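You operate a simulated robot arm through the tools that you are given. There is no shell and no other tool. Be economical: measure what you need, move in short steps, check, and stop when the job is done.

The job below is to be done with a simulated two-armed robot. You get a single attempt, and the scene is never put back.

## Task
Take the pink washcloth from the top of the low cupboard and lay it out flat on the top of the folding table.

Only the result counts: the job must be done as asked and must still hold three seconds after the hand-in. Knocking over, shifting, dropping, spilling or breaking anything else fails it.

## Robot
Two 7-joint arms with two-finger parallel grippers on one trunk, on a base that drives. Base frame: it is fixed to the floor where the robot stands at the start and does not move with it; the origin is under the middle of the robot, x ahead of it, y to its left, z up. Lengths are in m, angles in degrees, forces in N, time in s.
The left shoulder is at the start at [0.07, 0.163, 1.095], the right one opposite. Places, roughly: top of the folding table [-1.8, -0.3, 0.7]. Payload 3.43 kg a hand.
Tool frame (each hand has its own): the origin (TCP) lies between the finger pads and is the grasp point; the fingertips stand 0.034 m ahead of it; z points along the fingers, y is the line along which they close. Largest opening 0.128 m; finger width 0.024, thickness 0.012; the body of the gripper, 0.048 by 0.13 m, starts 0.096 m behind the TCP.
Orientation is that of the tool frame in the base frame, as a unit quaternion [x, y, z, w]. With the fingers straight down and closing along the base's y, the tool's x points along the base's -x, its y along +y and its z along -z.

## Interface
- The arms move only by the tool play_rows. It takes "left_plan", "right_plan" or both (then of equal length, played together; a hand with none holds still); each is a list of rows, each a list of 3 entries, a list of its own where there are three numbers: the shift along the tool's x, y, z in units of 30 mm (1.0 is 30 mm), then the turn, a rotation vector about the tool's x, y, z in units of 5 degrees (1.0 is 5 degrees), then the closure in counts, from 0 (fully open) to 255 (shut). In form: [[[x, y, z], [wx, wy, wz], hand], ...]. A call has 1 to 20 rows; each row shifts and turns the commanded pose from where the row before left it, along the tool's axes as they then stand. A call with a number of a shift or a turn outside -1 to 1 is refused whole. A row lasts 0.2 s, in which the tool goes at most 0.05 m and 8.6 degrees; a call with a longer step from one row to the next is refused whole, and so is a gripper value outside its range. Where a pose cannot be reached the arm comes as near as it can. A force on the tool above 40 N (or 10 N above the force at the start of the call, whichever is more), or a blocked arm, ends the call early, and 0.2 s more pass. The fingers move at their own pace (about 0.153 m/s each) and stop on an object; they squeeze with about 35 N. The grip force told is the motor's: it shows also when the fingers shut on nothing. Time passes only in rows, and 0.2 s behind the last, so rows that do not move let the fingers close. The reply holds the time, the measured pose of the TCP, the force on the tool along the base axes, the opening and the grip force, in the units named above and with some noise.
- Cameras (640 x 400 px; columns grow to the right, rows downward): "scene" is now at [0.1388, -0.0053, 1.3256]; the picture's right is [-0.03, -1.00, 0.00], its down [-0.56, 0.02, -0.83] and it looks along [0.83, -0.03, -0.56] (base axes); focal length 247 px, centre (320, 200). "left" rides on the left gripper at [-0.036, 0, -0.098] in its tool frame; the picture's right is [0.00, -1.00, 0.00], its down [0.97, 0.00, -0.24] and it looks along [0.24, 0.00, 0.97] (tool axes); focal length 218 px, centre (320, 200). "right" rides on the right gripper at [-0.036, 0, -0.098] in its tool frame; the picture's right is [0.00, -1.00, 0.00], its down [0.97, 0.00, -0.24] and it looks along [0.24, 0.00, 0.97] (tool axes); focal length 218 px, centre (320, 200). There is no depth. A picture from a camera that has moved, and an enlarged one, comes with that camera's place and axes in the base frame and with its lens.
- snapshot(camera): a new picture of that camera. It takes no simulated time.
- raise_lower(by): slides the trunk up (or, below 0, down) by that many m; the arms and the scene camera ride with it, the base frame stays. It gives what a move gives, with no picture.
- steer(legs): drives the robot by 1 to 6 legs, each [ahead, left, turn to the left] in m, m and degrees, along the robot's own axes; the way and the turn of a leg run together, so that a leg with both is an arc; at most 1.5 m and 180 degrees a leg. The arms and the cameras ride along, it lands a little off, and it stops where it bumps. It gives what a move gives.
- pan_tilt(pan, tilt): turns the head with the scene camera to pan (to the left, within 86 degrees either way) and tilt (down, from -29 to 69), counted from straight ahead of the robot. It gives what a move gives.
- inspect(camera, box): a new picture of the part [left, top, right, bottom] of that camera's present view, enlarged. It takes no simulated time.
- finish_job(): hands the job in; it is judged then, once.

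Work in short steps. Places have to be worked out from the pictures, the camera data and where the tool is seen: move nearer, look again, correct. Check each grasp and each placing, and mend what went wrong. You have 120 turns and 92 pictures in all, those below and enlarged ones among them. Open the grippers and draw the arms clear of the work before you hand the job in, unless the task says otherwise; then end with one line.

The tools are called after "Emit:" as a command line: name --argument value ..., lists and objects as JSON in quotes. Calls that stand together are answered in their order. play_rows: Moves the arms, as the interface text tells. Its arguments: {"type":"object","properties":{"left_plan":{"type":"array","items":{"type":"array"}},"right_plan":{"type":"array","items":{"type":"array"}}},"required":[]} The other tools are called the same way: raise_lower (by) slides the trunk up or down; steer (legs) drives the base; pan_tilt (pan, tilt) turns the head that bears the scene camera; snapshot (camera) takes a picture; inspect (camera, box) takes an enlarged picture of a part of a camera's view; finish_job () hands the job in.

At the start:

```text
time_s: 0.0
left_eef_pos: [0.5722, 0.188, 1.0327]
left_ee_rot: [-0.001, 1.0, 0.0, 0.0]
left_force: [-0.2, 0.6, -0.3]
left_width: 0.1282
left_finger_force: 0.2
right_eef_pos: [0.6311, -0.3144, 1.0824]
right_ee_rot: [0.0, 1.0, 0.0, 0.0]
right_force: [0.0, -0.1, -0.7]
right_width: 0.1278
right_finger_force: 0.1
trunk travel left (down, up): [-0.575, 0.365]
robot x, y, heading: [-0.0013, 0.0029, 0.0]
head pan, tilt: [-1.8, 33.7]
```

scene: 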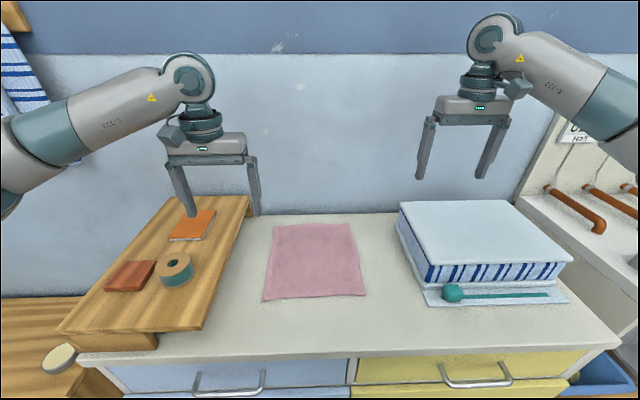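
right: 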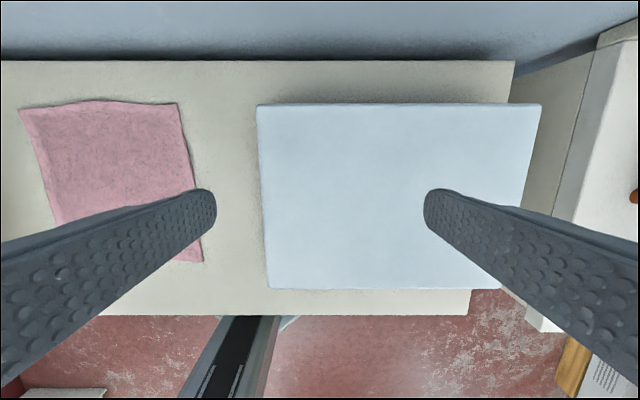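
left: 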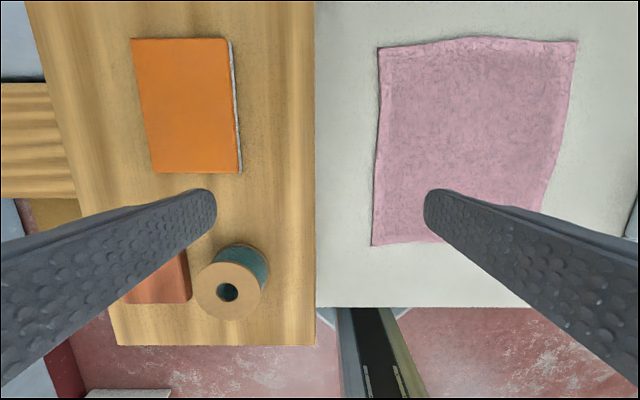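

The cloth appears to span about x 0.50–0.78, y -0.13–0.125. I'll look to both sides first to learn what surrounds the robot before driving.

Emit:
pan_tilt --pan 86 --tilt 25

Emit:
snapshot --camera "scene"

Emit:
pan_tilt --pan -86 --tilt 25

Emit:
snapshot --camera "scene"

Emit:
pan_tilt --pan 0 --tilt 45

Emit:
snapshot --camera "scene"

```text
time_s: 1.6
left_eef_pos: [0.5725, 0.1874, 1.0325]
left_ee_rot: [-0.002, 1.0, 0.001, 0.0]
left_force: [0.0, -0.3, -0.1]
left_width: 0.1279
left_finger_force: 0.0
right_eef_pos: [0.6314, -0.3141, 1.0823]
right_ee_rot: [0.0, 1.0, 0.0, 0.001]
right_force: [-0.6, 0.2, 0.3]
right_width: 0.1282
right_finger_force: 0.0
trunk travel left (down, up): [-0.575, 0.365]
robot x, y, heading: [-0.0008, 0.0015, 0.0]
head pan, tilt: [85.9, 25.0]
```

```text
88 pictures are left
camera scene: at [0.0567, 0.0894, 1.3394], right [1.0, -0.07, 0.0], down [-0.03, -0.42, -0.91], along [0.06, 0.9, -0.42], focal length 247 px, centre (320, 200)
```

scene: 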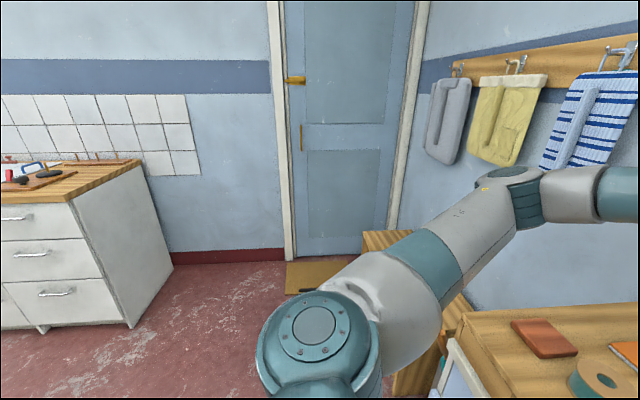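

```text
time_s: 4.2
left_eef_pos: [0.5723, 0.1876, 1.0324]
left_ee_rot: [-0.001, 1.0, 0.0, 0.0]
left_force: [0.0, 0.2, 0.4]
left_width: 0.1281
left_finger_force: 0.1
right_eef_pos: [0.6305, -0.3147, 1.0828]
right_ee_rot: [0.0, 1.0, 0.0, 0.0]
right_force: [0.1, 0.0, -0.1]
right_width: 0.128
right_finger_force: 0.1
trunk travel left (down, up): [-0.575, 0.365]
robot x, y, heading: [-0.0001, 0.0001, -0.4]
head pan, tilt: [-85.9, 25.0]
```

```text
87 pictures are left
camera scene: at [0.0566, -0.0944, 1.3394], right [-1.0, -0.07, 0.0], down [-0.03, 0.42, -0.91], along [0.06, -0.9, -0.42], focal length 247 px, centre (320, 200)
```

scene: 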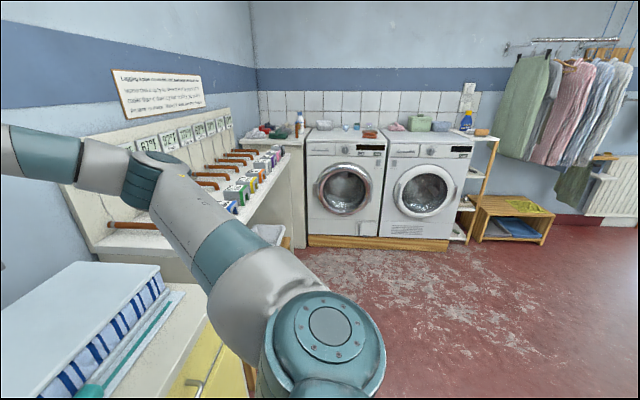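

```text
time_s: 5.8
left_eef_pos: [0.5707, 0.1883, 1.0329]
left_ee_rot: [-0.001, 1.0, 0.0, 0.0]
left_force: [0.1, 0.4, 0.6]
left_width: 0.1278
left_finger_force: 0.1
right_eef_pos: [0.6311, -0.315, 1.082]
right_ee_rot: [0.0, 1.0, 0.0, 0.001]
right_force: [-0.6, 0.8, -0.5]
right_width: 0.128
right_finger_force: 0.0
trunk travel left (down, up): [-0.575, 0.365]
robot x, y, heading: [0.0013, 0.0046, 0.0]
head pan, tilt: [0.0, 45.0]
```

```text
86 pictures are left
camera scene: at [0.1314, -0.0026, 1.3088], right [0.0, -1.0, 0.0], down [-0.71, 0.0, -0.71], along [0.71, 0.0, -0.71], focal length 247 px, centre (320, 200)
```

scene: 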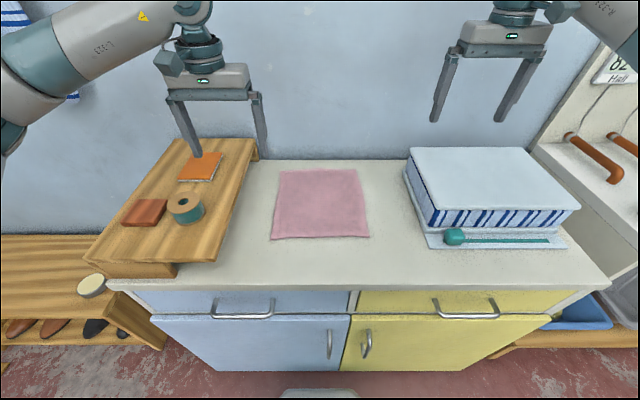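

Floor around is clear. Corners refine to about near edge x≈0.51 (y +0.122 / -0.128), far edge x≈0.79. I bring both hands above the near corners and then turn them 90° so the fingers close along x across the near edge.

Emit:
play_rows --left_plan '[[[0.22, -0.345, 0.34], [0, 0, 0], 60], [[0.22, -0.345, 0.34], [0, 0, 0], 100], [[0.22, -0.345, 0.34], [0, 0, 0], 150], [[0.22, -0.345, 0.34], [0, 0, 0], 150], [[0.22, -0.345, 0.34], [0, 0, 0], 150], [[0.22, -0.345, 0.34], [0, 0, 0], 150], [[0.22, -0.345, 0.34], [0, 0, 0], 150], [[0.22, -0.345, 0.34], [0, 0, 0], 150]]' --right_plan '[[[0.46, 0.875, 0.55], [0, 0, 0], 60], [[0.46, 0.875, 0.55], [0, 0, 0], 100], [[0.46, 0.875, 0.55], [0, 0, 0], 150], [[0.46, 0.875, 0.55], [0, 0, 0], 150], [[0.46, 0.875, 0.55], [0, 0, 0], 150], [[0.46, 0.875, 0.55], [0, 0, 0], 150], [[0.46, 0.875, 0.55], [0, 0, 0], 150], [[0.46, 0.875, 0.55], [0, 0, 0], 150]]'

Emit:
play_rows --left_plan '[[[0, 0, 0], [0, 0, -1], 150], [[0, 0, 0], [0, 0, -1], 150], [[0, 0, 0], [0, 0, -1], 150], [[0, 0, 0], [0, 0, -1], 150], [[0, 0, 0], [0, 0, -1], 150], [[0, 0, 0], [0, 0, -1], 150], [[0, 0, 0], [0, 0, -1], 150], [[0, 0, 0], [0, 0, -1], 150], [[0, 0, 0], [0, 0, -1], 150], [[0, 0, 0], [0, 0, -1], 150], [[0, 0, 0], [0, 0, -1], 150], [[0, 0, 0], [0, 0, -1], 150], [[0, 0, 0], [0, 0, -1], 150], [[0, 0, 0], [0, 0, -1], 150], [[0, 0, 0], [0, 0, -1], 150], [[0, 0, 0], [0, 0, -1], 150], [[0, 0, 0], [0, 0, -1], 150], [[0, 0, 0], [0, 0, -1], 150]]' --right_plan '[[[0, 0, 0], [0, 0, 1], 150], [[0, 0, 0], [0, 0, 1], 150], [[0, 0, 0], [0, 0, 1], 150], [[0, 0, 0], [0, 0, 1], 150], [[0, 0, 0], [0, 0, 1], 150], [[0, 0, 0], [0, 0, 1], 150], [[0, 0, 0], [0, 0, 1], 150], [[0, 0, 0], [0, 0, 1], 150], [[0, 0, 0], [0, 0, 1], 150], [[0, 0, 0], [0, 0, 1], 150], [[0, 0, 0], [0, 0, 1], 150], [[0, 0, 0], [0, 0, 1], 150], [[0, 0, 0], [0, 0, 1], 150], [[0, 0, 0], [0, 0, 1], 150], [[0, 0, 0], [0, 0, 1], 150], [[0, 0, 0], [0, 0, 1], 150], [[0, 0, 0], [0, 0, 1], 150], [[0, 0, 0], [0, 0, 1], 150]]'

Emit:
snapshot --camera "scene"

Emit:
snapshot --camera "left"

Emit:
snapshot --camera "right"

```text
time_s: 7.6
left_eef_pos: [0.5185, 0.1057, 0.9508]
left_ee_rot: [-0.001, 1.0, 0.0, -0.001]
left_force: [0.2, 0.7, -0.4]
left_width: 0.0529
left_finger_force: 0.0
right_eef_pos: [0.5214, -0.1011, 0.9494]
right_ee_rot: [0.0, 1.0, 0.0, 0.0]
right_force: [0.6, 0.7, -0.2]
right_width: 0.0526
right_finger_force: 0.0
trunk travel left (down, up): [-0.575, 0.365]
robot x, y, heading: [0.002, 0.0048, 0.0]
head pan, tilt: [0.0, 45.0]
```

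```text
time_s: 11.4
left_eef_pos: [0.5185, 0.1057, 0.951]
left_ee_rot: [0.709, -0.705, 0.0, 0.001]
left_force: [1.2, 0.2, 0.4]
left_width: 0.0529
left_finger_force: 0.0
right_eef_pos: [0.5198, -0.103, 0.952]
right_ee_rot: [0.708, 0.706, -0.001, 0.0]
right_force: [1.2, 0.2, 0.1]
right_width: 0.0526
right_finger_force: 0.1
trunk travel left (down, up): [-0.575, 0.365]
robot x, y, heading: [-0.0015, -0.001, -0.0]
head pan, tilt: [0.0, 45.0]
```

```text
85 pictures are left
camera scene: at [0.1314, -0.0025, 1.3088], right [0.0, -1.0, 0.0], down [-0.71, 0.0, -0.71], along [0.71, 0.0, -0.71], focal length 247 px, centre (320, 200)
```

scene: 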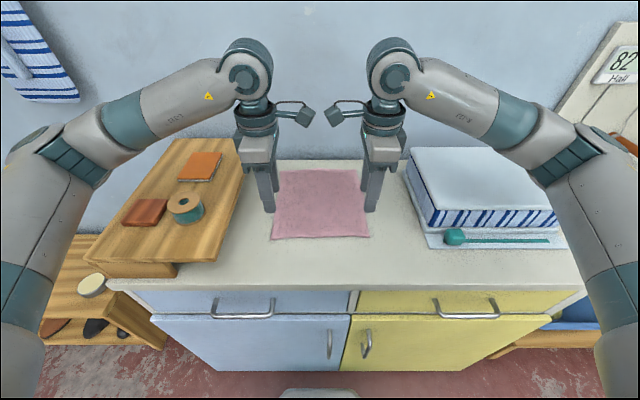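

```text
84 pictures are left
camera left: at [0.5184, 0.1408, 1.049], right [1.0, 0.0, 0.0], down [0.0, -0.97, 0.24], along [0.0, -0.24, -0.97], focal length 218 px, centre (320, 200)
```

left: 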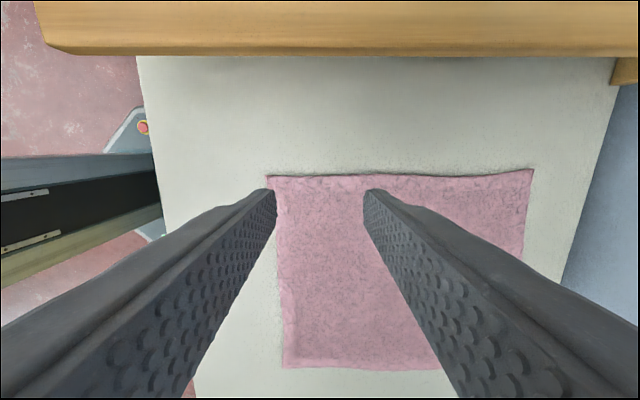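

```text
83 pictures are left
camera right: at [0.5205, -0.1393, 1.0495], right [-1.0, 0.0, 0.0], down [0.0, 0.97, 0.24], along [0.0, 0.24, -0.97], focal length 218 px, centre (320, 200)
```

right: 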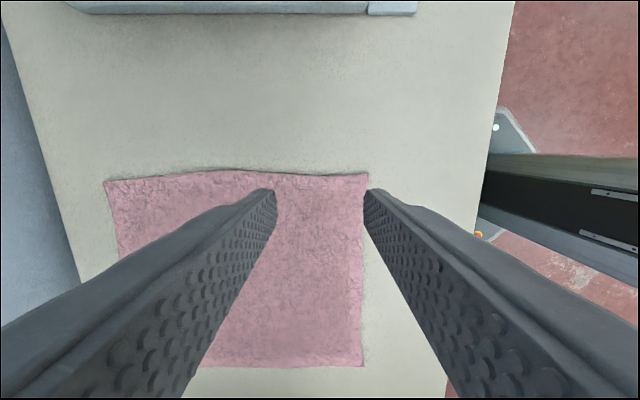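

The hand cameras and scene view agree only if the cloth top lies near z≈0.85 (near corners about (0.47, 0.11) and (0.474, -0.115)). I shift hands toward the robot, narrow the opening a bit, and descend to about 1 cm above it to check.

Emit:
play_rows --left_plan '[[[0.17, 0.64, 0], [0, 0, 0], 170], [[0.16, 0.63, 0], [0, 0, 0], 175], [[0, 0, 0.6], [0, 0, 0], 175], [[0, 0, 0.6], [0, 0, 0], 175], [[0, 0, 0.5], [0, 0, 0], 175]]' --right_plan '[[[0.05, -0.65, 0], [0, 0, 0], 170], [[0.05, -0.65, 0], [0, 0, 0], 175], [[0, 0, 0.6], [0, 0, 0], 175], [[0, 0, 0.6], [0, 0, 0], 175], [[0, 0, 0.5], [0, 0, 0], 175]]'

Emit:
snapshot --camera "scene"

Emit:
snapshot --camera "left"

Emit:
snapshot --camera "right"

```text
time_s: 12.1
left_eef_pos: [0.4827, 0.0974, 0.9464]
left_ee_rot: [0.71, -0.705, 0.0, -0.001]
left_force: [2.2, 4.1, 0.2]
left_width: 0.04
left_finger_force: 0.0
right_eef_pos: [0.4817, -0.1037, 0.9452]
right_ee_rot: [0.71, 0.705, -0.002, 0.0]
right_force: [-1.5, -3.0, -1.1]
right_width: 0.0401
right_finger_force: 0.0
trunk travel left (down, up): [-0.575, 0.365]
robot x, y, heading: [-0.0017, -0.0043, 0.3]
head pan, tilt: [0.0, 45.0]
stopped in row 3 (left hand): the force on the tool passed its limit (the readings are from after the stop); the commanded pose is now the measured one
```

```text
82 pictures are left
camera scene: at [0.132, -0.0024, 1.3087], right [0.0, -1.0, 0.0], down [-0.71, 0.0, -0.71], along [0.71, 0.0, -0.71], focal length 247 px, centre (320, 200)
```

scene: 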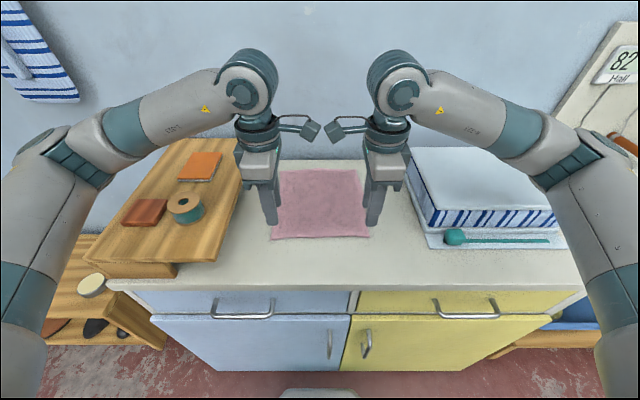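

```text
81 pictures are left
camera left: at [0.4824, 0.1322, 1.0443], right [1.0, 0.01, 0.0], down [0.01, -0.97, 0.24], along [0.0, -0.24, -0.97], focal length 218 px, centre (320, 200)
```

left: 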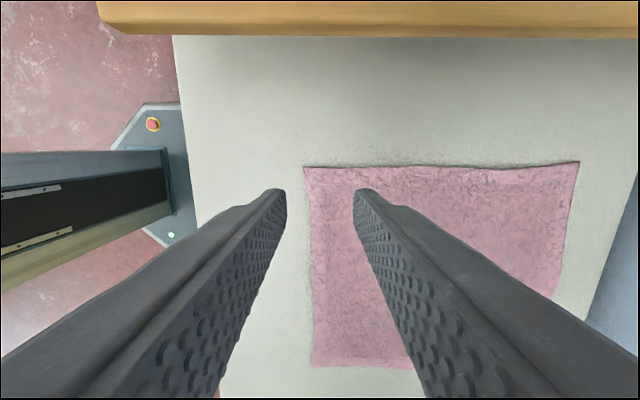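

```text
80 pictures are left
camera right: at [0.4816, -0.1387, 1.0432], right [-1.0, 0.01, 0.0], down [0.01, 0.97, 0.24], along [0.0, 0.24, -0.97], focal length 218 px, centre (320, 200)
```

right: 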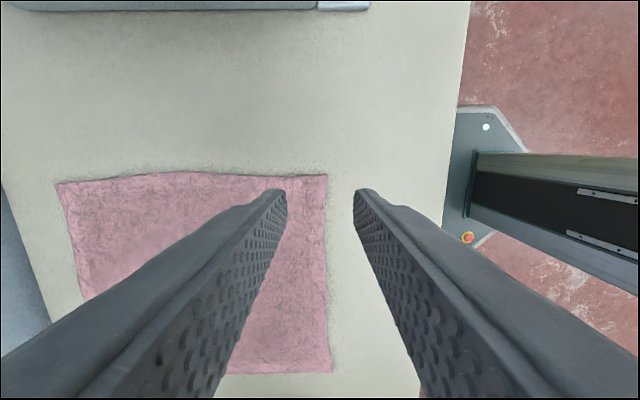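

The inward-pointing wrist modules touched each other (opposite y forces). I spread the hands 3 cm and spin both by 180° so the modules point outward.

Emit:
play_rows --left_plan '[[[-0.5, 0, -0.5], [0, 0, 0], 175], [[-0.5, 0, -0.5], [0, 0, 0], 175], [[0, 0, 0], [0, 0, 1], 175], [[0, 0, 0], [0, 0, 1], 175], [[0, 0, 0], [0, 0, 1], 175], [[0, 0, 0], [0, 0, 1], 175], [[0, 0, 0], [0, 0, 1], 175], [[0, 0, 0], [0, 0, 1], 175], [[0, 0, 0], [0, 0, 1], 175], [[0, 0, 0], [0, 0, 1], 175], [[0, 0, 0], [0, 0, 1], 175], [[0, 0, 0], [0, 0, 1], 175], [[0, 0, 0], [0, 0, 1], 175], [[0, 0, 0], [0, 0, 1], 175], [[0, 0, 0], [0, 0, 1], 175], [[0, 0, 0], [0, 0, 1], 175], [[0, 0, 0], [0, 0, 1], 175], [[0, 0, 0], [0, 0, 1], 175], [[0, 0, 0], [0, 0, 1], 175], [[0, 0, 0], [0, 0, 1], 175]]' --right_plan '[[[-0.5, 0, -0.5], [0, 0, 0], 175], [[-0.5, 0, -0.5], [0, 0, 0], 175], [[0, 0, 0], [0, 0, -1], 175], [[0, 0, 0], [0, 0, -1], 175], [[0, 0, 0], [0, 0, -1], 175], [[0, 0, 0], [0, 0, -1], 175], [[0, 0, 0], [0, 0, -1], 175], [[0, 0, 0], [0, 0, -1], 175], [[0, 0, 0], [0, 0, -1], 175], [[0, 0, 0], [0, 0, -1], 175], [[0, 0, 0], [0, 0, -1], 175], [[0, 0, 0], [0, 0, -1], 175], [[0, 0, 0], [0, 0, -1], 175], [[0, 0, 0], [0, 0, -1], 175], [[0, 0, 0], [0, 0, -1], 175], [[0, 0, 0], [0, 0, -1], 175], [[0, 0, 0], [0, 0, -1], 175], [[0, 0, 0], [0, 0, -1], 175], [[0, 0, 0], [0, 0, -1], 175], [[0, 0, 0], [0, 0, -1], 175]]'

Emit:
play_rows --left_plan '[[[0, 0, 0], [0, 0, 1], 175], [[0, 0, 0], [0, 0, 1], 175], [[0, 0, 0], [0, 0, 1], 175], [[0, 0, 0], [0, 0, 1], 175], [[0, 0, 0], [0, 0, 1], 175], [[0, 0, 0], [0, 0, 1], 175], [[0, 0, 0], [0, 0, 1], 175], [[0, 0, 0], [0, 0, 1], 175], [[0, 0, 0], [0, 0, 1], 175], [[0, 0, 0], [0, 0, 1], 175], [[0, 0, 0], [0, 0, 1], 175], [[0, 0, 0], [0, 0, 1], 175], [[0, 0, 0], [0, 0, 1], 175], [[0, 0, 0], [0, 0, 1], 175], [[0, 0, 0], [0, 0, 1], 175], [[0, 0, 0], [0, 0, 1], 175], [[0, 0, 0], [0, 0, 1], 175], [[0, 0, 0], [0, 0, 1], 175]]' --right_plan '[[[0, 0, 0], [0, 0, -1], 175], [[0, 0, 0], [0, 0, -1], 175], [[0, 0, 0], [0, 0, -1], 175], [[0, 0, 0], [0, 0, -1], 175], [[0, 0, 0], [0, 0, -1], 175], [[0, 0, 0], [0, 0, -1], 175], [[0, 0, 0], [0, 0, -1], 175], [[0, 0, 0], [0, 0, -1], 175], [[0, 0, 0], [0, 0, -1], 175], [[0, 0, 0], [0, 0, -1], 175], [[0, 0, 0], [0, 0, -1], 175], [[0, 0, 0], [0, 0, -1], 175], [[0, 0, 0], [0, 0, -1], 175], [[0, 0, 0], [0, 0, -1], 175], [[0, 0, 0], [0, 0, -1], 175], [[0, 0, 0], [0, 0, -1], 175], [[0, 0, 0], [0, 0, -1], 175], [[0, 0, 0], [0, 0, -1], 175]]'

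Emit:
snapshot --camera "scene"

Emit:
snapshot --camera "left"

Emit:
snapshot --camera "right"

```text
time_s: 16.3
left_eef_pos: [0.4835, 0.1265, 0.9761]
left_ee_rot: [-0.002, 1.0, 0.001, 0.001]
left_force: [0.5, 0.3, 0.4]
left_width: 0.0401
left_finger_force: 0.0
right_eef_pos: [0.4804, -0.1329, 0.9753]
right_ee_rot: [0.002, 1.0, -0.002, 0.0]
right_force: [0.3, 0.4, 0.5]
right_width: 0.04
right_finger_force: 0.1
trunk travel left (down, up): [-0.575, 0.365]
robot x, y, heading: [-0.0026, 0.0012, 0.1]
head pan, tilt: [0.0, 45.0]
```

```text
time_s: 20.1
left_eef_pos: [0.4552, 0.1144, 0.9799]
left_ee_rot: [0.705, 0.71, 0.003, 0.0]
left_force: [0.1, -0.5, 0.1]
left_width: 0.04
left_finger_force: 0.0
left hand out of reach, approached as far as the arm can: row 17, 18
right_eef_pos: [0.4514, -0.12, 0.9784]
right_ee_rot: [-0.704, 0.711, -0.002, -0.001]
right_force: [0.8, -0.2, 0.3]
right_width: 0.0401
right_finger_force: 0.0
right hand out of reach, approached as far as the arm can: row 17, 18
trunk travel left (down, up): [-0.575, 0.365]
robot x, y, heading: [0.0031, 0.0005, -0.1]
head pan, tilt: [0.0, 45.0]
```

```text
79 pictures are left
camera scene: at [0.1305, -0.0026, 1.3089], right [0.0, -1.0, 0.0], down [-0.71, 0.0, -0.71], along [0.71, 0.0, -0.71], focal length 247 px, centre (320, 200)
```

scene: 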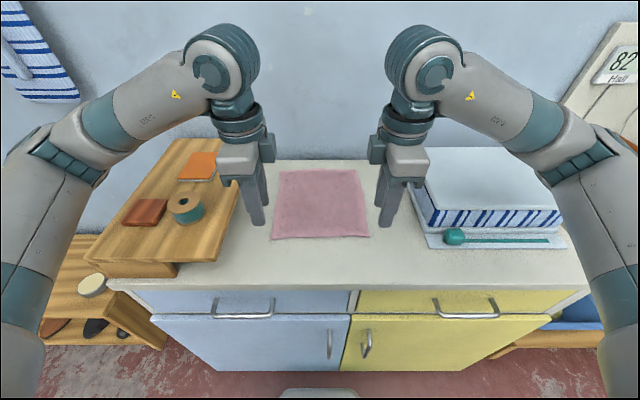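

```text
78 pictures are left
camera left: at [0.4541, 0.0776, 1.0771], right [-1.0, -0.01, 0.0], down [-0.01, 0.97, 0.24], along [0.0, 0.24, -0.97], focal length 218 px, centre (320, 200)
```

left: 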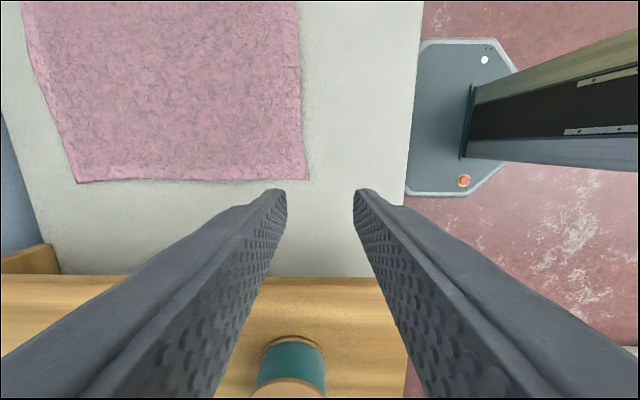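

```text
77 pictures are left
camera right: at [0.4522, -0.0832, 1.0761], right [1.0, -0.01, 0.0], down [-0.01, -0.97, 0.24], along [0.0, -0.24, -0.97], focal length 218 px, centre (320, 200)
```

right: 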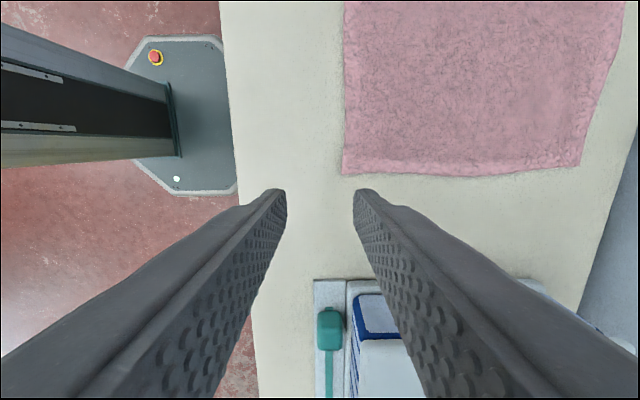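

That wrist orientation is at its near limit so the hands drifted back; the cloth height 0.85 and corners are confirmed again. I back the base by 0.10 m so the grasp sits farther in front of the arms.

Emit:
steer --legs '[[-0.1, 0, 0]]'

```text
time_s: 21.3
left_eef_pos: [0.3594, 0.1155, 0.9786]
left_ee_rot: [0.703, 0.711, 0.002, 0.0]
left_force: [0.6, -0.2, 0.6]
left_width: 0.0399
left_finger_force: 0.0
right_eef_pos: [0.3574, -0.1194, 0.9777]
right_ee_rot: [-0.704, 0.71, -0.001, -0.001]
right_force: [0.3, 0.3, 0.8]
right_width: 0.0402
right_finger_force: 0.0
trunk travel left (down, up): [-0.575, 0.365]
robot x, y, heading: [-0.091, -0.0003, 0.5]
head pan, tilt: [0.0, 45.0]
```

Now I move both hands forward to above the near corners.

Emit:
play_rows --left_plan '[[[-0.13, 0.83, 0], [0, 0, 0], 175], [[-0.13, 0.83, 0], [0, 0, 0], 175], [[-0.13, 0.83, 0], [0, 0, 0], 175], [[-0.13, 0.83, 0], [0, 0, 0], 175], [[-0.13, 0.83, 0], [0, 0, 0], 175]]' --right_plan '[[[-0.13, -0.86, 0], [0, 0, 0], 175], [[-0.13, -0.86, 0], [0, 0, 0], 175], [[-0.13, -0.86, 0], [0, 0, 0], 175], [[-0.13, -0.86, 0], [0, 0, 0], 175], [[-0.13, -0.86, 0], [0, 0, 0], 175]]'

Emit:
snapshot --camera "left"

Emit:
snapshot --camera "right"

```text
time_s: 22.5
left_eef_pos: [0.3809, 0.0672, 0.9835]
left_ee_rot: [0.7, 0.714, 0.002, 0.0]
left_force: [0.3, 0.6, 0.1]
left_width: 0.0403
left_finger_force: 0.0
left hand out of reach, approached as far as the arm can: row 1, 2, 3, 4, 5
right_eef_pos: [0.3782, -0.0702, 0.9833]
right_ee_rot: [-0.704, 0.71, -0.002, -0.001]
right_force: [-0.3, -0.8, 0.2]
right_width: 0.0402
right_finger_force: 0.1
right hand out of reach, approached as far as the arm can: row 1, 2, 3, 4, 5
trunk travel left (down, up): [-0.575, 0.365]
robot x, y, heading: [-0.0951, 0.0042, -0.1]
head pan, tilt: [0.0, 45.0]
```

```text
76 pictures are left
camera left: at [0.3801, 0.0302, 1.0823], right [-1.0, -0.02, 0.0], down [-0.02, 0.97, 0.24], along [0.0, 0.24, -0.97], focal length 218 px, centre (320, 200)
```

left: 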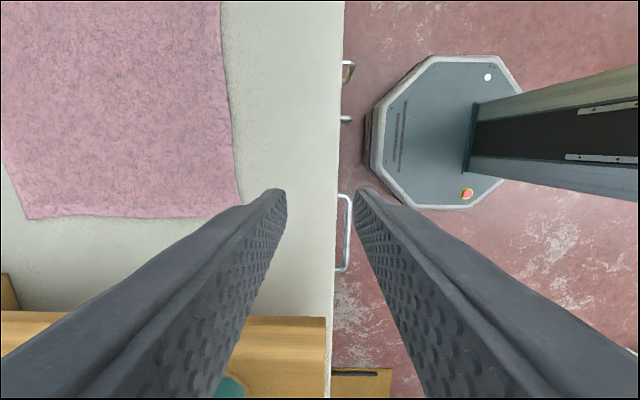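

```text
75 pictures are left
camera right: at [0.3786, -0.0338, 1.0811], right [1.0, -0.01, 0.0], down [-0.01, -0.97, 0.24], along [0.0, -0.24, -0.97], focal length 218 px, centre (320, 200)
```

right: 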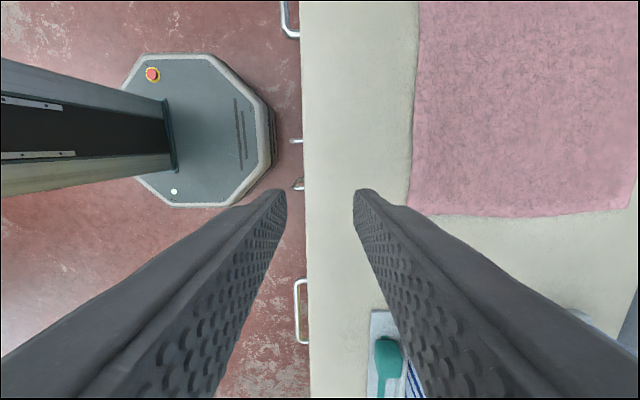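

The outward yaw runs into wrist limits. I'll use an intermediate yaw instead: fingers closing along each corner's diagonal (yaw -45° left, +45° right mirrored), spreading the hands first so they clear each other.

Emit:
play_rows --left_plan '[[[0.8, 0, 0], [0, 0, 0], 175], [[0.8, 0, 0], [0, 0, 0], 175], [[0, 0, 0], [0, 0, -1], 175], [[0, 0, 0], [0, 0, -1], 175], [[0, 0, 0], [0, 0, -1], 175], [[0, 0, 0], [0, 0, -1], 175], [[0, 0, 0], [0, 0, -1], 175], [[0, 0, 0], [0, 0, -1], 175], [[0, 0, 0], [0, 0, -1], 175], [[0, 0, 0], [0, 0, -1], 175], [[0, 0, 0], [0, 0, -1], 175], [[0, 0, 0], [0, 0, -1], 175], [[0, 0, 0], [0, 0, -1], 175], [[0, 0, 0], [0, 0, -1], 175], [[0, 0, 0], [0, 0, -1], 175], [[0, 0, 0], [0, 0, -1], 175], [[0, 0, 0], [0, 0, -1], 175], [[0, 0, 0], [0, 0, -1], 175], [[0, 0, 0], [0, 0, -1], 175], [[0, 0, 0], [0, 0, -1], 175]]' --right_plan '[[[0.8, 0, 0], [0, 0, 0], 175], [[0.8, 0, 0], [0, 0, 0], 175], [[0, 0, 0], [0, 0, 1], 175], [[0, 0, 0], [0, 0, 1], 175], [[0, 0, 0], [0, 0, 1], 175], [[0, 0, 0], [0, 0, 1], 175], [[0, 0, 0], [0, 0, 1], 175], [[0, 0, 0], [0, 0, 1], 175], [[0, 0, 0], [0, 0, 1], 175], [[0, 0, 0], [0, 0, 1], 175], [[0, 0, 0], [0, 0, 1], 175], [[0, 0, 0], [0, 0, 1], 175], [[0, 0, 0], [0, 0, 1], 175], [[0, 0, 0], [0, 0, 1], 175], [[0, 0, 0], [0, 0, 1], 175], [[0, 0, 0], [0, 0, 1], 175], [[0, 0, 0], [0, 0, 1], 175], [[0, 0, 0], [0, 0, 1], 175], [[0, 0, 0], [0, 0, 1], 175], [[0, 0, 0], [0, 0, 1], 175]]'

```text
time_s: 26.7
left_eef_pos: [0.3661, 0.1102, 0.9846]
left_ee_rot: [-0.007, 1.0, 0.001, 0.001]
left_force: [0.9, -0.8, -0.5]
left_width: 0.0403
left_finger_force: 0.2
left hand out of reach, approached as far as the arm can: row 1, 2
right_eef_pos: [0.3612, -0.1127, 0.9824]
right_ee_rot: [0.005, 1.0, -0.002, 0.0]
right_force: [0.4, 0.3, 0.3]
right_width: 0.0404
right_finger_force: 0.1
right hand out of reach, approached as far as the arm can: row 1, 2
trunk travel left (down, up): [-0.575, 0.365]
robot x, y, heading: [-0.0955, 0.0007, 0.2]
head pan, tilt: [0.0, 45.0]
```

Yaw is 0 now; I move forward above the corners and turn to the diagonal yaw.

Emit:
play_rows --left_plan '[[[-0.775, -0.075, 0], [0, 0, 0], 155], [[-0.775, -0.075, 0], [0, 0, 0], 155], [[-0.775, -0.075, 0], [0, 0, 0], 155], [[-0.775, -0.075, 0], [0, 0, 0], 155], [[-0.775, -0.075, 0], [0, 0, 0], 155], [[0, 0, 0], [0, 0, -1], 155], [[0, 0, 0], [0, 0, -1], 155], [[0, 0, 0], [0, 0, -1], 155], [[0, 0, 0], [0, 0, -1], 155], [[0, 0, 0], [0, 0, -1], 155], [[0, 0, 0], [0, 0, -1], 155], [[0, 0, 0], [0, 0, -1], 155], [[0, 0, 0], [0, 0, -1], 155], [[0, 0, 0], [0, 0, -1], 155]]' --right_plan '[[[-0.855, 0.085, 0], [0, 0, 0], 155], [[-0.855, 0.085, 0], [0, 0, 0], 155], [[-0.855, 0.085, 0], [0, 0, 0], 155], [[-0.855, 0.085, 0], [0, 0, 0], 155], [[-0.855, 0.085, 0], [0, 0, 0], 155], [[0, 0, 0], [0, 0, 1], 155], [[0, 0, 0], [0, 0, 1], 155], [[0, 0, 0], [0, 0, 1], 155], [[0, 0, 0], [0, 0, 1], 155], [[0, 0, 0], [0, 0, 1], 155], [[0, 0, 0], [0, 0, 1], 155], [[0, 0, 0], [0, 0, 1], 155], [[0, 0, 0], [0, 0, 1], 155], [[0, 0, 0], [0, 0, 1], 155]]'

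Emit:
snapshot --camera "left"

Emit:
snapshot --camera "right"

Emit:
snapshot --camera "scene"

```text
time_s: 29.7
left_eef_pos: [0.4823, 0.0982, 0.9851]
left_ee_rot: [-0.389, 0.921, 0.001, 0.001]
left_force: [0.8, -0.8, -0.6]
left_width: 0.0499
left_finger_force: 0.2
right_eef_pos: [0.4902, -0.1021, 0.984]
right_ee_rot: [0.388, 0.922, -0.001, 0.002]
right_force: [0.7, -0.3, 0.6]
right_width: 0.0501
right_finger_force: 0.2
trunk travel left (down, up): [-0.575, 0.365]
robot x, y, heading: [-0.0968, 0.0049, 0.1]
head pan, tilt: [0.0, 45.0]
```

```text
74 pictures are left
camera left: at [0.507, 0.1239, 1.0829], right [0.72, -0.7, 0.0], down [-0.68, -0.7, 0.24], along [-0.17, -0.17, -0.97], focal length 218 px, centre (320, 200)
```

left: 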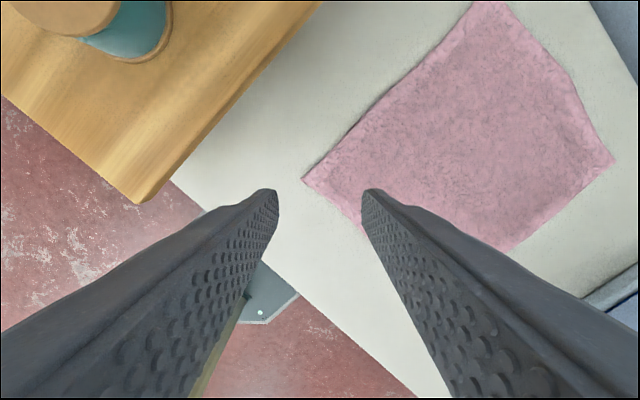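

```text
73 pictures are left
camera right: at [0.5153, -0.1264, 1.0819], right [-0.71, -0.7, 0.0], down [-0.68, 0.69, 0.24], along [-0.17, 0.17, -0.97], focal length 218 px, centre (320, 200)
```

right: 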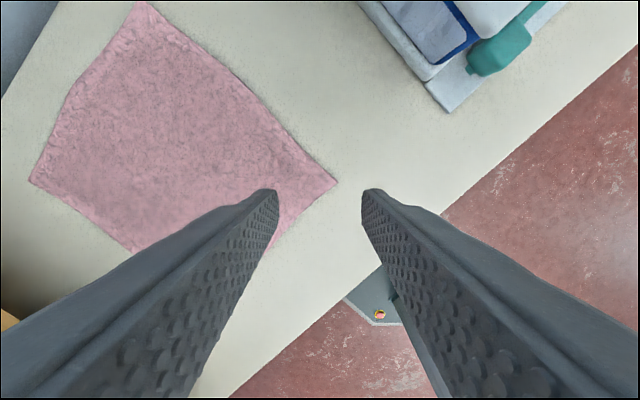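

```text
72 pictures are left
camera scene: at [0.0358, -0.0023, 1.3088], right [0.0, -1.0, 0.0], down [-0.71, 0.0, -0.71], along [0.71, 0.0, -0.71], focal length 247 px, centre (320, 200)
```

scene: 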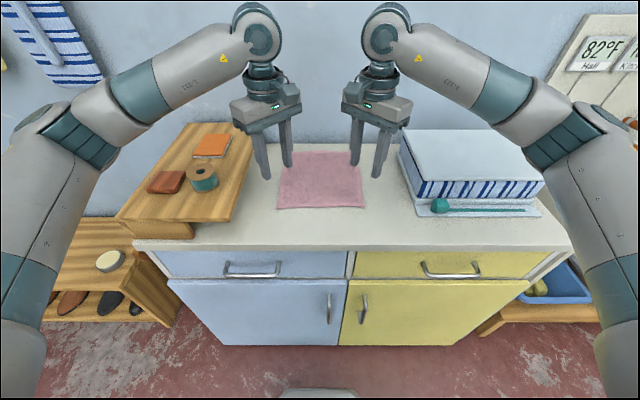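

Corners are between the fingers as planned. I descend to just above the cloth (tips ≈ 0.856).

Emit:
play_rows --left_plan '[[[0, 0, 0.8], [0, 0, 0], 155], [[0, 0, 0.8], [0, 0, 0], 155], [[0, 0, 0.8], [0, 0, 0], 155], [[0, 0, 0.5], [0, 0, 0], 155], [[0, 0, 0.2], [0, 0, 0], 155]]' --right_plan '[[[0, 0, 0.8], [0, 0, 0], 155], [[0, 0, 0.8], [0, 0, 0], 155], [[0, 0, 0.8], [0, 0, 0], 155], [[0, 0, 0.5], [0, 0, 0], 155], [[0, 0, 0.2], [0, 0, 0], 155]]'

Emit:
snapshot --camera "left"

Emit:
snapshot --camera "right"

```text
time_s: 30.9
left_eef_pos: [0.4837, 0.0979, 0.8924]
left_ee_rot: [-0.388, 0.922, 0.0, 0.001]
left_force: [0.2, 0.3, 0.1]
left_width: 0.0504
left_finger_force: 0.1
right_eef_pos: [0.4909, -0.1009, 0.8916]
right_ee_rot: [0.387, 0.922, -0.002, 0.001]
right_force: [0.5, -1.1, -0.8]
right_width: 0.0504
right_finger_force: 0.0
trunk travel left (down, up): [-0.575, 0.365]
robot x, y, heading: [-0.097, -0.0008, 0.1]
head pan, tilt: [0.0, 45.0]
```

```text
71 pictures are left
camera left: at [0.5071, 0.1238, 0.9909], right [0.72, -0.7, 0.0], down [-0.68, -0.7, 0.24], along [-0.16, -0.17, -0.97], focal length 218 px, centre (320, 200)
```

left: 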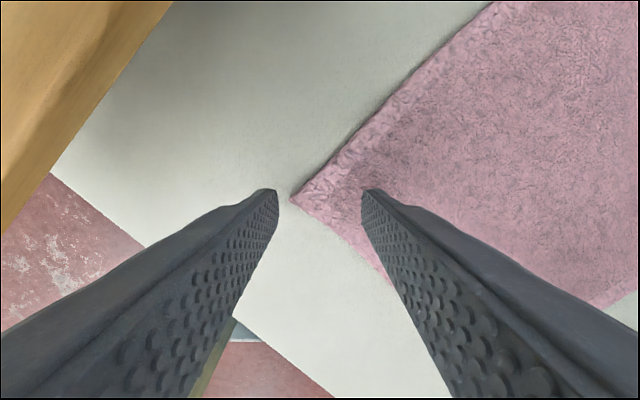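

```text
70 pictures are left
camera right: at [0.5158, -0.1253, 0.9903], right [-0.71, -0.7, 0.0], down [-0.68, 0.69, 0.24], along [-0.17, 0.17, -0.97], focal length 218 px, centre (320, 200)
```

right: 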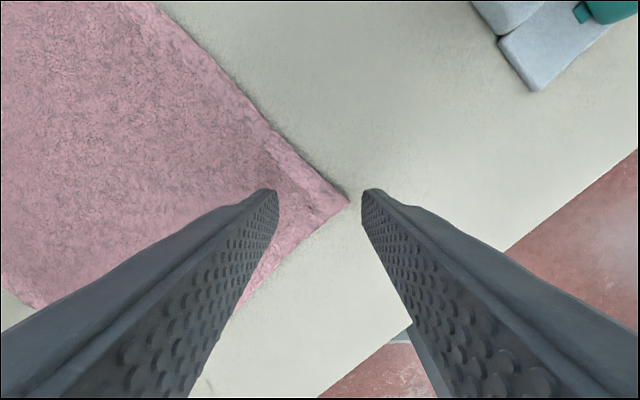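

Corners sit well between the fingers; I lower in 3 mm steps until I feel contact.

Emit:
play_rows --left_plan '[[[0, 0, 0.1], [0, 0, 0], 155], [[0, 0, 0.1], [0, 0, 0], 155], [[0, 0, 0.05], [0, 0, 0], 155]]' --right_plan '[[[0, 0, 0.1], [0, 0, 0], 155], [[0, 0, 0.1], [0, 0, 0], 155], [[0, 0, 0.05], [0, 0, 0], 155]]'

```text
time_s: 31.7
left_eef_pos: [0.4842, 0.0993, 0.8835]
left_ee_rot: [-0.388, 0.921, 0.001, 0.001]
left_force: [0.1, 1.5, -0.4]
left_width: 0.0501
left_finger_force: 0.0
right_eef_pos: [0.4909, -0.1019, 0.8825]
right_ee_rot: [0.387, 0.922, -0.002, 0.001]
right_force: [0.9, -0.2, 0.4]
right_width: 0.0503
right_finger_force: 0.1
trunk travel left (down, up): [-0.575, 0.365]
robot x, y, heading: [-0.0941, -0.0003, 0.1]
head pan, tilt: [0.0, 45.0]
```

No contact force yet; continue down in small steps.

Emit:
play_rows --left_plan '[[[0, 0, 0.1], [0, 0, 0], 155], [[0, 0, 0.07], [0, 0, 0], 155]]' --right_plan '[[[0, 0, 0.1], [0, 0, 0], 155], [[0, 0, 0.07], [0, 0, 0], 155]]'

Emit:
inspect --camera "left" --box '[200, 120, 440, 270]'

Emit:
inspect --camera "right" --box '[200, 120, 440, 270]'

```text
time_s: 32.3
left_eef_pos: [0.4826, 0.0985, 0.8798]
left_ee_rot: [-0.388, 0.922, 0.0, 0.001]
left_force: [-0.6, -0.3, 0.4]
left_width: 0.0502
left_finger_force: 0.1
right_eef_pos: [0.491, -0.1025, 0.8787]
right_ee_rot: [0.386, 0.922, -0.001, 0.002]
right_force: [-0.3, 0.2, 1.0]
right_width: 0.05
right_finger_force: 0.1
trunk travel left (down, up): [-0.575, 0.365]
robot x, y, heading: [-0.0955, -0.0006, -0.0]
head pan, tilt: [0.0, 45.0]
```

```text
2.67 times, centred on (320, 195) of left
camera zoom: at [0.5066, 0.1245, 0.9775], right [0.72, -0.7, 0.0], down [-0.68, -0.7, 0.24], along [-0.16, -0.17, -0.97], focal length 582 px, centre (320, 213)
```

zoom: 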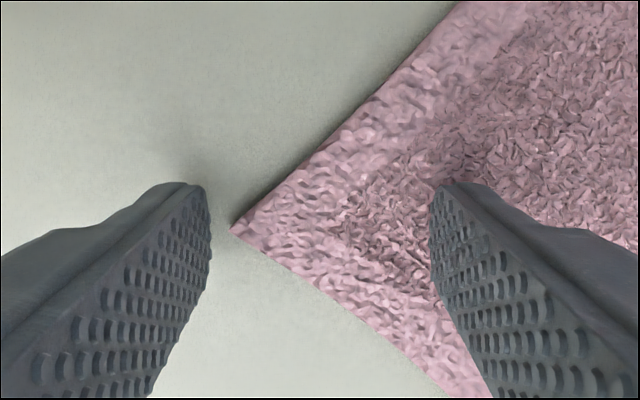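

```text
2.67 times, centred on (320, 195) of right
camera zoom: at [0.5157, -0.1265, 0.9766], right [-0.71, -0.7, 0.0], down [-0.68, 0.69, 0.24], along [-0.17, 0.17, -0.97], focal length 582 px, centre (320, 213)
```

zoom: 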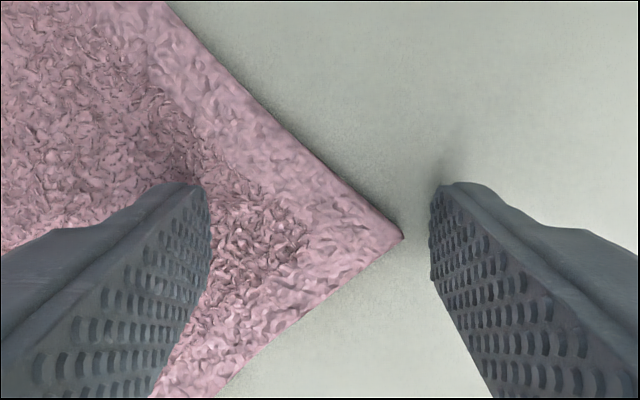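

Tips are a few mm above the table by the shadows; continue.

Emit:
play_rows --left_plan '[[[0, 0, 0.1], [0, 0, 0], 155], [[0, 0, 0.05], [0, 0, 0], 155]]' --right_plan '[[[0, 0, 0.1], [0, 0, 0], 155], [[0, 0, 0.05], [0, 0, 0], 155]]'

```text
time_s: 32.9
left_eef_pos: [0.4821, 0.0994, 0.876]
left_ee_rot: [-0.388, 0.922, -0.001, 0.003]
left_force: [2.4, -0.2, 9.3]
left_width: 0.0513
left_finger_force: 1.0
right_eef_pos: [0.4893, -0.1022, 0.876]
right_ee_rot: [0.386, 0.922, 0.0, 0.004]
right_force: [3.8, -0.8, 18.0]
right_width: 0.0514
right_finger_force: 0.8
trunk travel left (down, up): [-0.575, 0.365]
robot x, y, heading: [-0.092, 0.0002, 0.2]
head pan, tilt: [0.0, 45.0]
```

Contact felt (surface z ≈ 0.842). I ease off ~1 mm and close both hands.

Emit:
play_rows --left_plan '[[[0, 0, -0.03], [0, 0, 0], 155], [[0, 0, 0], [0, 0, 0], 190], [[0, 0, 0], [0, 0, 0], 225], [[0, 0, 0], [0, 0, 0], 255], [[0, 0, 0], [0, 0, 0], 255], [[0, 0, 0], [0, 0, 0], 255]]' --right_plan '[[[0, 0, -0.05], [0, 0, 0], 155], [[0, 0, 0], [0, 0, 0], 190], [[0, 0, 0], [0, 0, 0], 225], [[0, 0, 0], [0, 0, 0], 255], [[0, 0, 0], [0, 0, 0], 255], [[0, 0, 0], [0, 0, 0], 255]]'

Emit:
inspect --camera "left" --box '[200, 120, 440, 270]'

Emit:
inspect --camera "right" --box '[200, 120, 440, 270]'

```text
time_s: 34.3
left_eef_pos: [0.4818, 0.1001, 0.8769]
left_ee_rot: [-0.389, 0.921, -0.002, 0.002]
left_force: [-0.6, -13.9, 9.5]
left_width: 0.0036
left_finger_force: 34.8
right_eef_pos: [0.489, -0.1021, 0.8755]
right_ee_rot: [0.386, 0.922, -0.001, 0.003]
right_force: [1.9, 18.5, 21.0]
right_width: 0.0043
right_finger_force: 35.0
trunk travel left (down, up): [-0.575, 0.365]
robot x, y, heading: [-0.0949, 0.0031, 0.2]
head pan, tilt: [0.0, 45.0]
```

```text
2.67 times, centred on (320, 195) of left
camera zoom: at [0.5045, 0.1251, 0.9756], right [0.72, -0.7, 0.0], down [-0.68, -0.69, 0.24], along [-0.16, -0.17, -0.97], focal length 582 px, centre (320, 213)
```

zoom: 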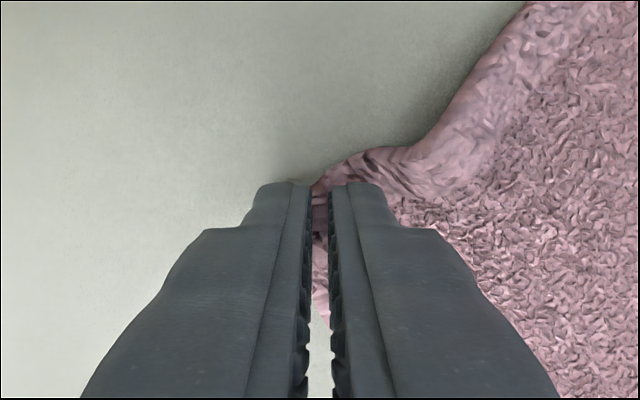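

```text
2.67 times, centred on (320, 195) of right
camera zoom: at [0.5137, -0.1259, 0.975], right [-0.71, -0.7, 0.0], down [-0.68, 0.69, 0.24], along [-0.16, 0.17, -0.97], focal length 582 px, centre (320, 213)
```

zoom: 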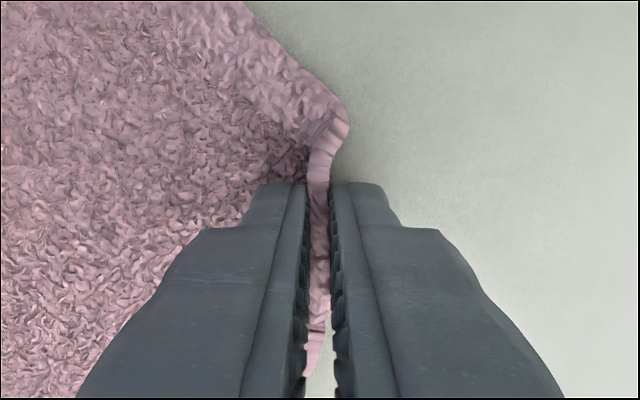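

Both corners are pinched (3.6 and 4.3 mm of cloth). I lift gently a few cm with a slight inward shift to relieve tension, and check.

Emit:
play_rows --left_plan '[[[0.1, -0.1, -0.1], [0, 0, 0], 255], [[0, 0, -0.3], [0, 0, 0], 255], [[0, 0, -0.5], [0, 0, 0], 255], [[0, 0, -0.8], [0, 0, 0], 255], [[0, 0, -0.8], [0, 0, 0], 255]]' --right_plan '[[[0.1, 0.1, -0.1], [0, 0, 0], 255], [[0, 0, -0.3], [0, 0, 0], 255], [[0, 0, -0.5], [0, 0, 0], 255], [[0, 0, -0.8], [0, 0, 0], 255], [[0, 0, -0.8], [0, 0, 0], 255]]'

Emit:
snapshot --camera "scene"

```text
time_s: 35.5
left_eef_pos: [0.4821, 0.0958, 0.9502]
left_ee_rot: [-0.388, 0.921, 0.002, 0.002]
left_force: [-0.3, -1.1, 0.0]
left_width: 0.0032
left_finger_force: 35.0
right_eef_pos: [0.49, -0.0968, 0.9527]
right_ee_rot: [0.387, 0.922, -0.002, 0.002]
right_force: [0.0, 1.2, 0.5]
right_width: 0.0039
right_finger_force: 34.9
trunk travel left (down, up): [-0.575, 0.365]
robot x, y, heading: [-0.0955, 0.0011, 0.1]
head pan, tilt: [0.0, 45.0]
```

```text
65 pictures are left
camera scene: at [0.0349, -0.0024, 1.3088], right [0.0, -1.0, 0.0], down [-0.71, 0.0, -0.71], along [0.71, 0.0, -0.71], focal length 247 px, centre (320, 200)
```

scene: 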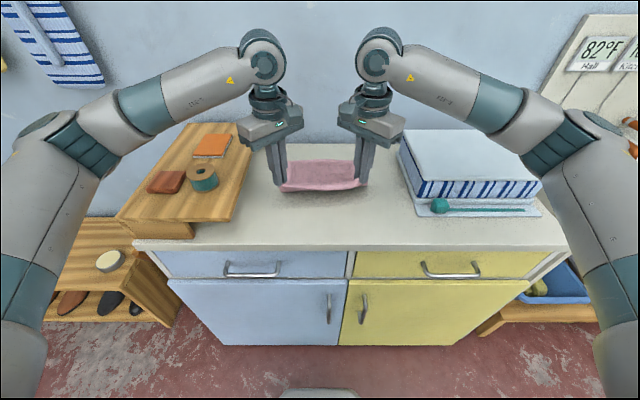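

Both corners hold. I raise the trunk so the whole cloth hangs clear of the cupboard.

Emit:
raise_lower --by 0.25

Emit:
snapshot --camera "scene"

```text
time_s: 38.0
left_eef_pos: [0.4837, 0.0951, 1.2005]
left_ee_rot: [-0.388, 0.922, 0.001, 0.002]
left_force: [-0.4, -1.1, 0.2]
left_width: 0.0033
left_finger_force: 34.8
right_eef_pos: [0.4912, -0.0965, 1.2018]
right_ee_rot: [0.386, 0.922, -0.002, 0.001]
right_force: [-0.2, 0.9, -0.5]
right_width: 0.0039
right_finger_force: 34.5
trunk travel left (down, up): [-0.825, 0.115]
robot x, y, heading: [-0.0926, 0.0014, 0.0]
head pan, tilt: [0.0, 45.0]
```

```text
64 pictures are left
camera scene: at [0.036, -0.0023, 1.5587], right [0.0, -1.0, 0.0], down [-0.71, 0.0, -0.71], along [0.71, 0.0, -0.71], focal length 247 px, centre (320, 200)
```

scene: 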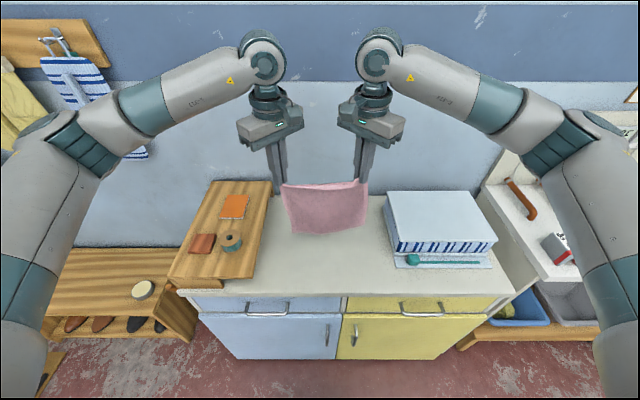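

The cloth hangs clear. I back away from the cupboard, turn partly, and look for the table.

Emit:
steer --legs '[[-0.45, 0, 0], [0, 0, 90]]'

Emit:
pan_tilt --pan 75 --tilt 30

Emit:
snapshot --camera "scene"

```text
time_s: 44.6
left_eef_pos: [-0.6489, 0.5747, 1.1996]
left_ee_rot: [0.926, -0.377, -0.002, -0.001]
left_force: [0.6, -0.8, -0.7]
left_width: 0.0031
left_finger_force: 35.5
right_eef_pos: [-0.4571, 0.5839, 1.2023]
right_ee_rot: [-0.38, 0.925, 0.0, 0.002]
right_force: [-1.3, 0.6, -0.5]
right_width: 0.0037
right_finger_force: 35.2
trunk travel left (down, up): [-0.825, 0.115]
robot x, y, heading: [-0.5496, -0.0034, 90.2]
head pan, tilt: [0.0, 45.0]
```

```text
time_s: 46.1
left_eef_pos: [-0.6484, 0.5747, 1.2006]
left_ee_rot: [0.927, -0.376, -0.002, -0.001]
left_force: [1.6, -0.3, -0.4]
left_width: 0.0031
left_finger_force: 35.3
right_eef_pos: [-0.4584, 0.5824, 1.2019]
right_ee_rot: [-0.38, 0.925, 0.0, 0.002]
right_force: [-0.1, -0.3, -0.8]
right_width: 0.0038
right_finger_force: 35.1
trunk travel left (down, up): [-0.825, 0.115]
robot x, y, heading: [-0.5502, -0.0047, 90.5]
head pan, tilt: [75.0, 30.0]
```

```text
63 pictures are left
camera scene: at [-0.6405, 0.0675, 1.5814], right [0.26, 0.97, 0.0], down [0.48, -0.13, -0.87], along [-0.84, 0.22, -0.5], focal length 247 px, centre (320, 200)
```

scene: 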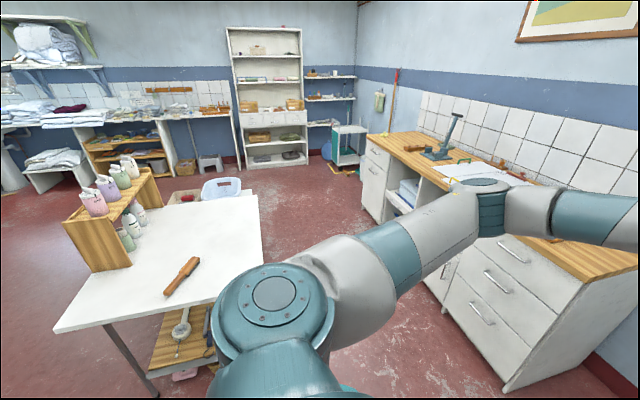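

The folding table is seen with a bottle shelf and a wooden item on it. I turn to face it (heading 180°) and look straight.

Emit:
steer --legs '[[0, 0, 90]]'

Emit:
pan_tilt --pan 0 --tilt 40

Emit:
snapshot --camera "scene"

```text
time_s: 50.3
left_eef_pos: [-1.1313, -0.0991, 1.2011]
left_ee_rot: [0.921, 0.389, -0.001, 0.0]
left_force: [0.1, -0.2, -0.2]
left_width: 0.0029
left_finger_force: 35.1
right_eef_pos: [-1.1391, 0.0916, 1.2026]
right_ee_rot: [0.922, -0.387, -0.002, -0.002]
right_force: [-0.4, -0.5, -0.1]
right_width: 0.0038
right_finger_force: 35.0
trunk travel left (down, up): [-0.825, 0.115]
robot x, y, heading: [-0.552, -0.0046, -179.5]
head pan, tilt: [75.0, 30.0]
```

```text
time_s: 51.8
left_eef_pos: [-1.1309, -0.0997, 1.1998]
left_ee_rot: [0.921, 0.39, -0.001, 0.001]
left_force: [0.1, 1.0, 0.4]
left_width: 0.0029
left_finger_force: 35.2
right_eef_pos: [-1.1382, 0.0921, 1.2009]
right_ee_rot: [0.922, -0.387, -0.001, -0.001]
right_force: [0.4, -1.7, -1.1]
right_width: 0.0039
right_finger_force: 35.0
trunk travel left (down, up): [-0.825, 0.115]
robot x, y, heading: [-0.5488, -0.0063, -179.8]
head pan, tilt: [0.0, 40.0]
```

```text
62 pictures are left
camera scene: at [-0.6884, -0.0066, 1.566], right [0.0, 1.0, 0.0], down [0.64, 0.0, -0.77], along [-0.77, 0.0, -0.64], focal length 247 px, centre (320, 200)
```

scene: 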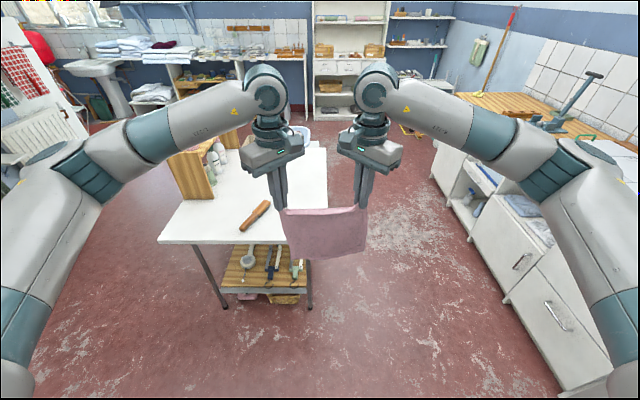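

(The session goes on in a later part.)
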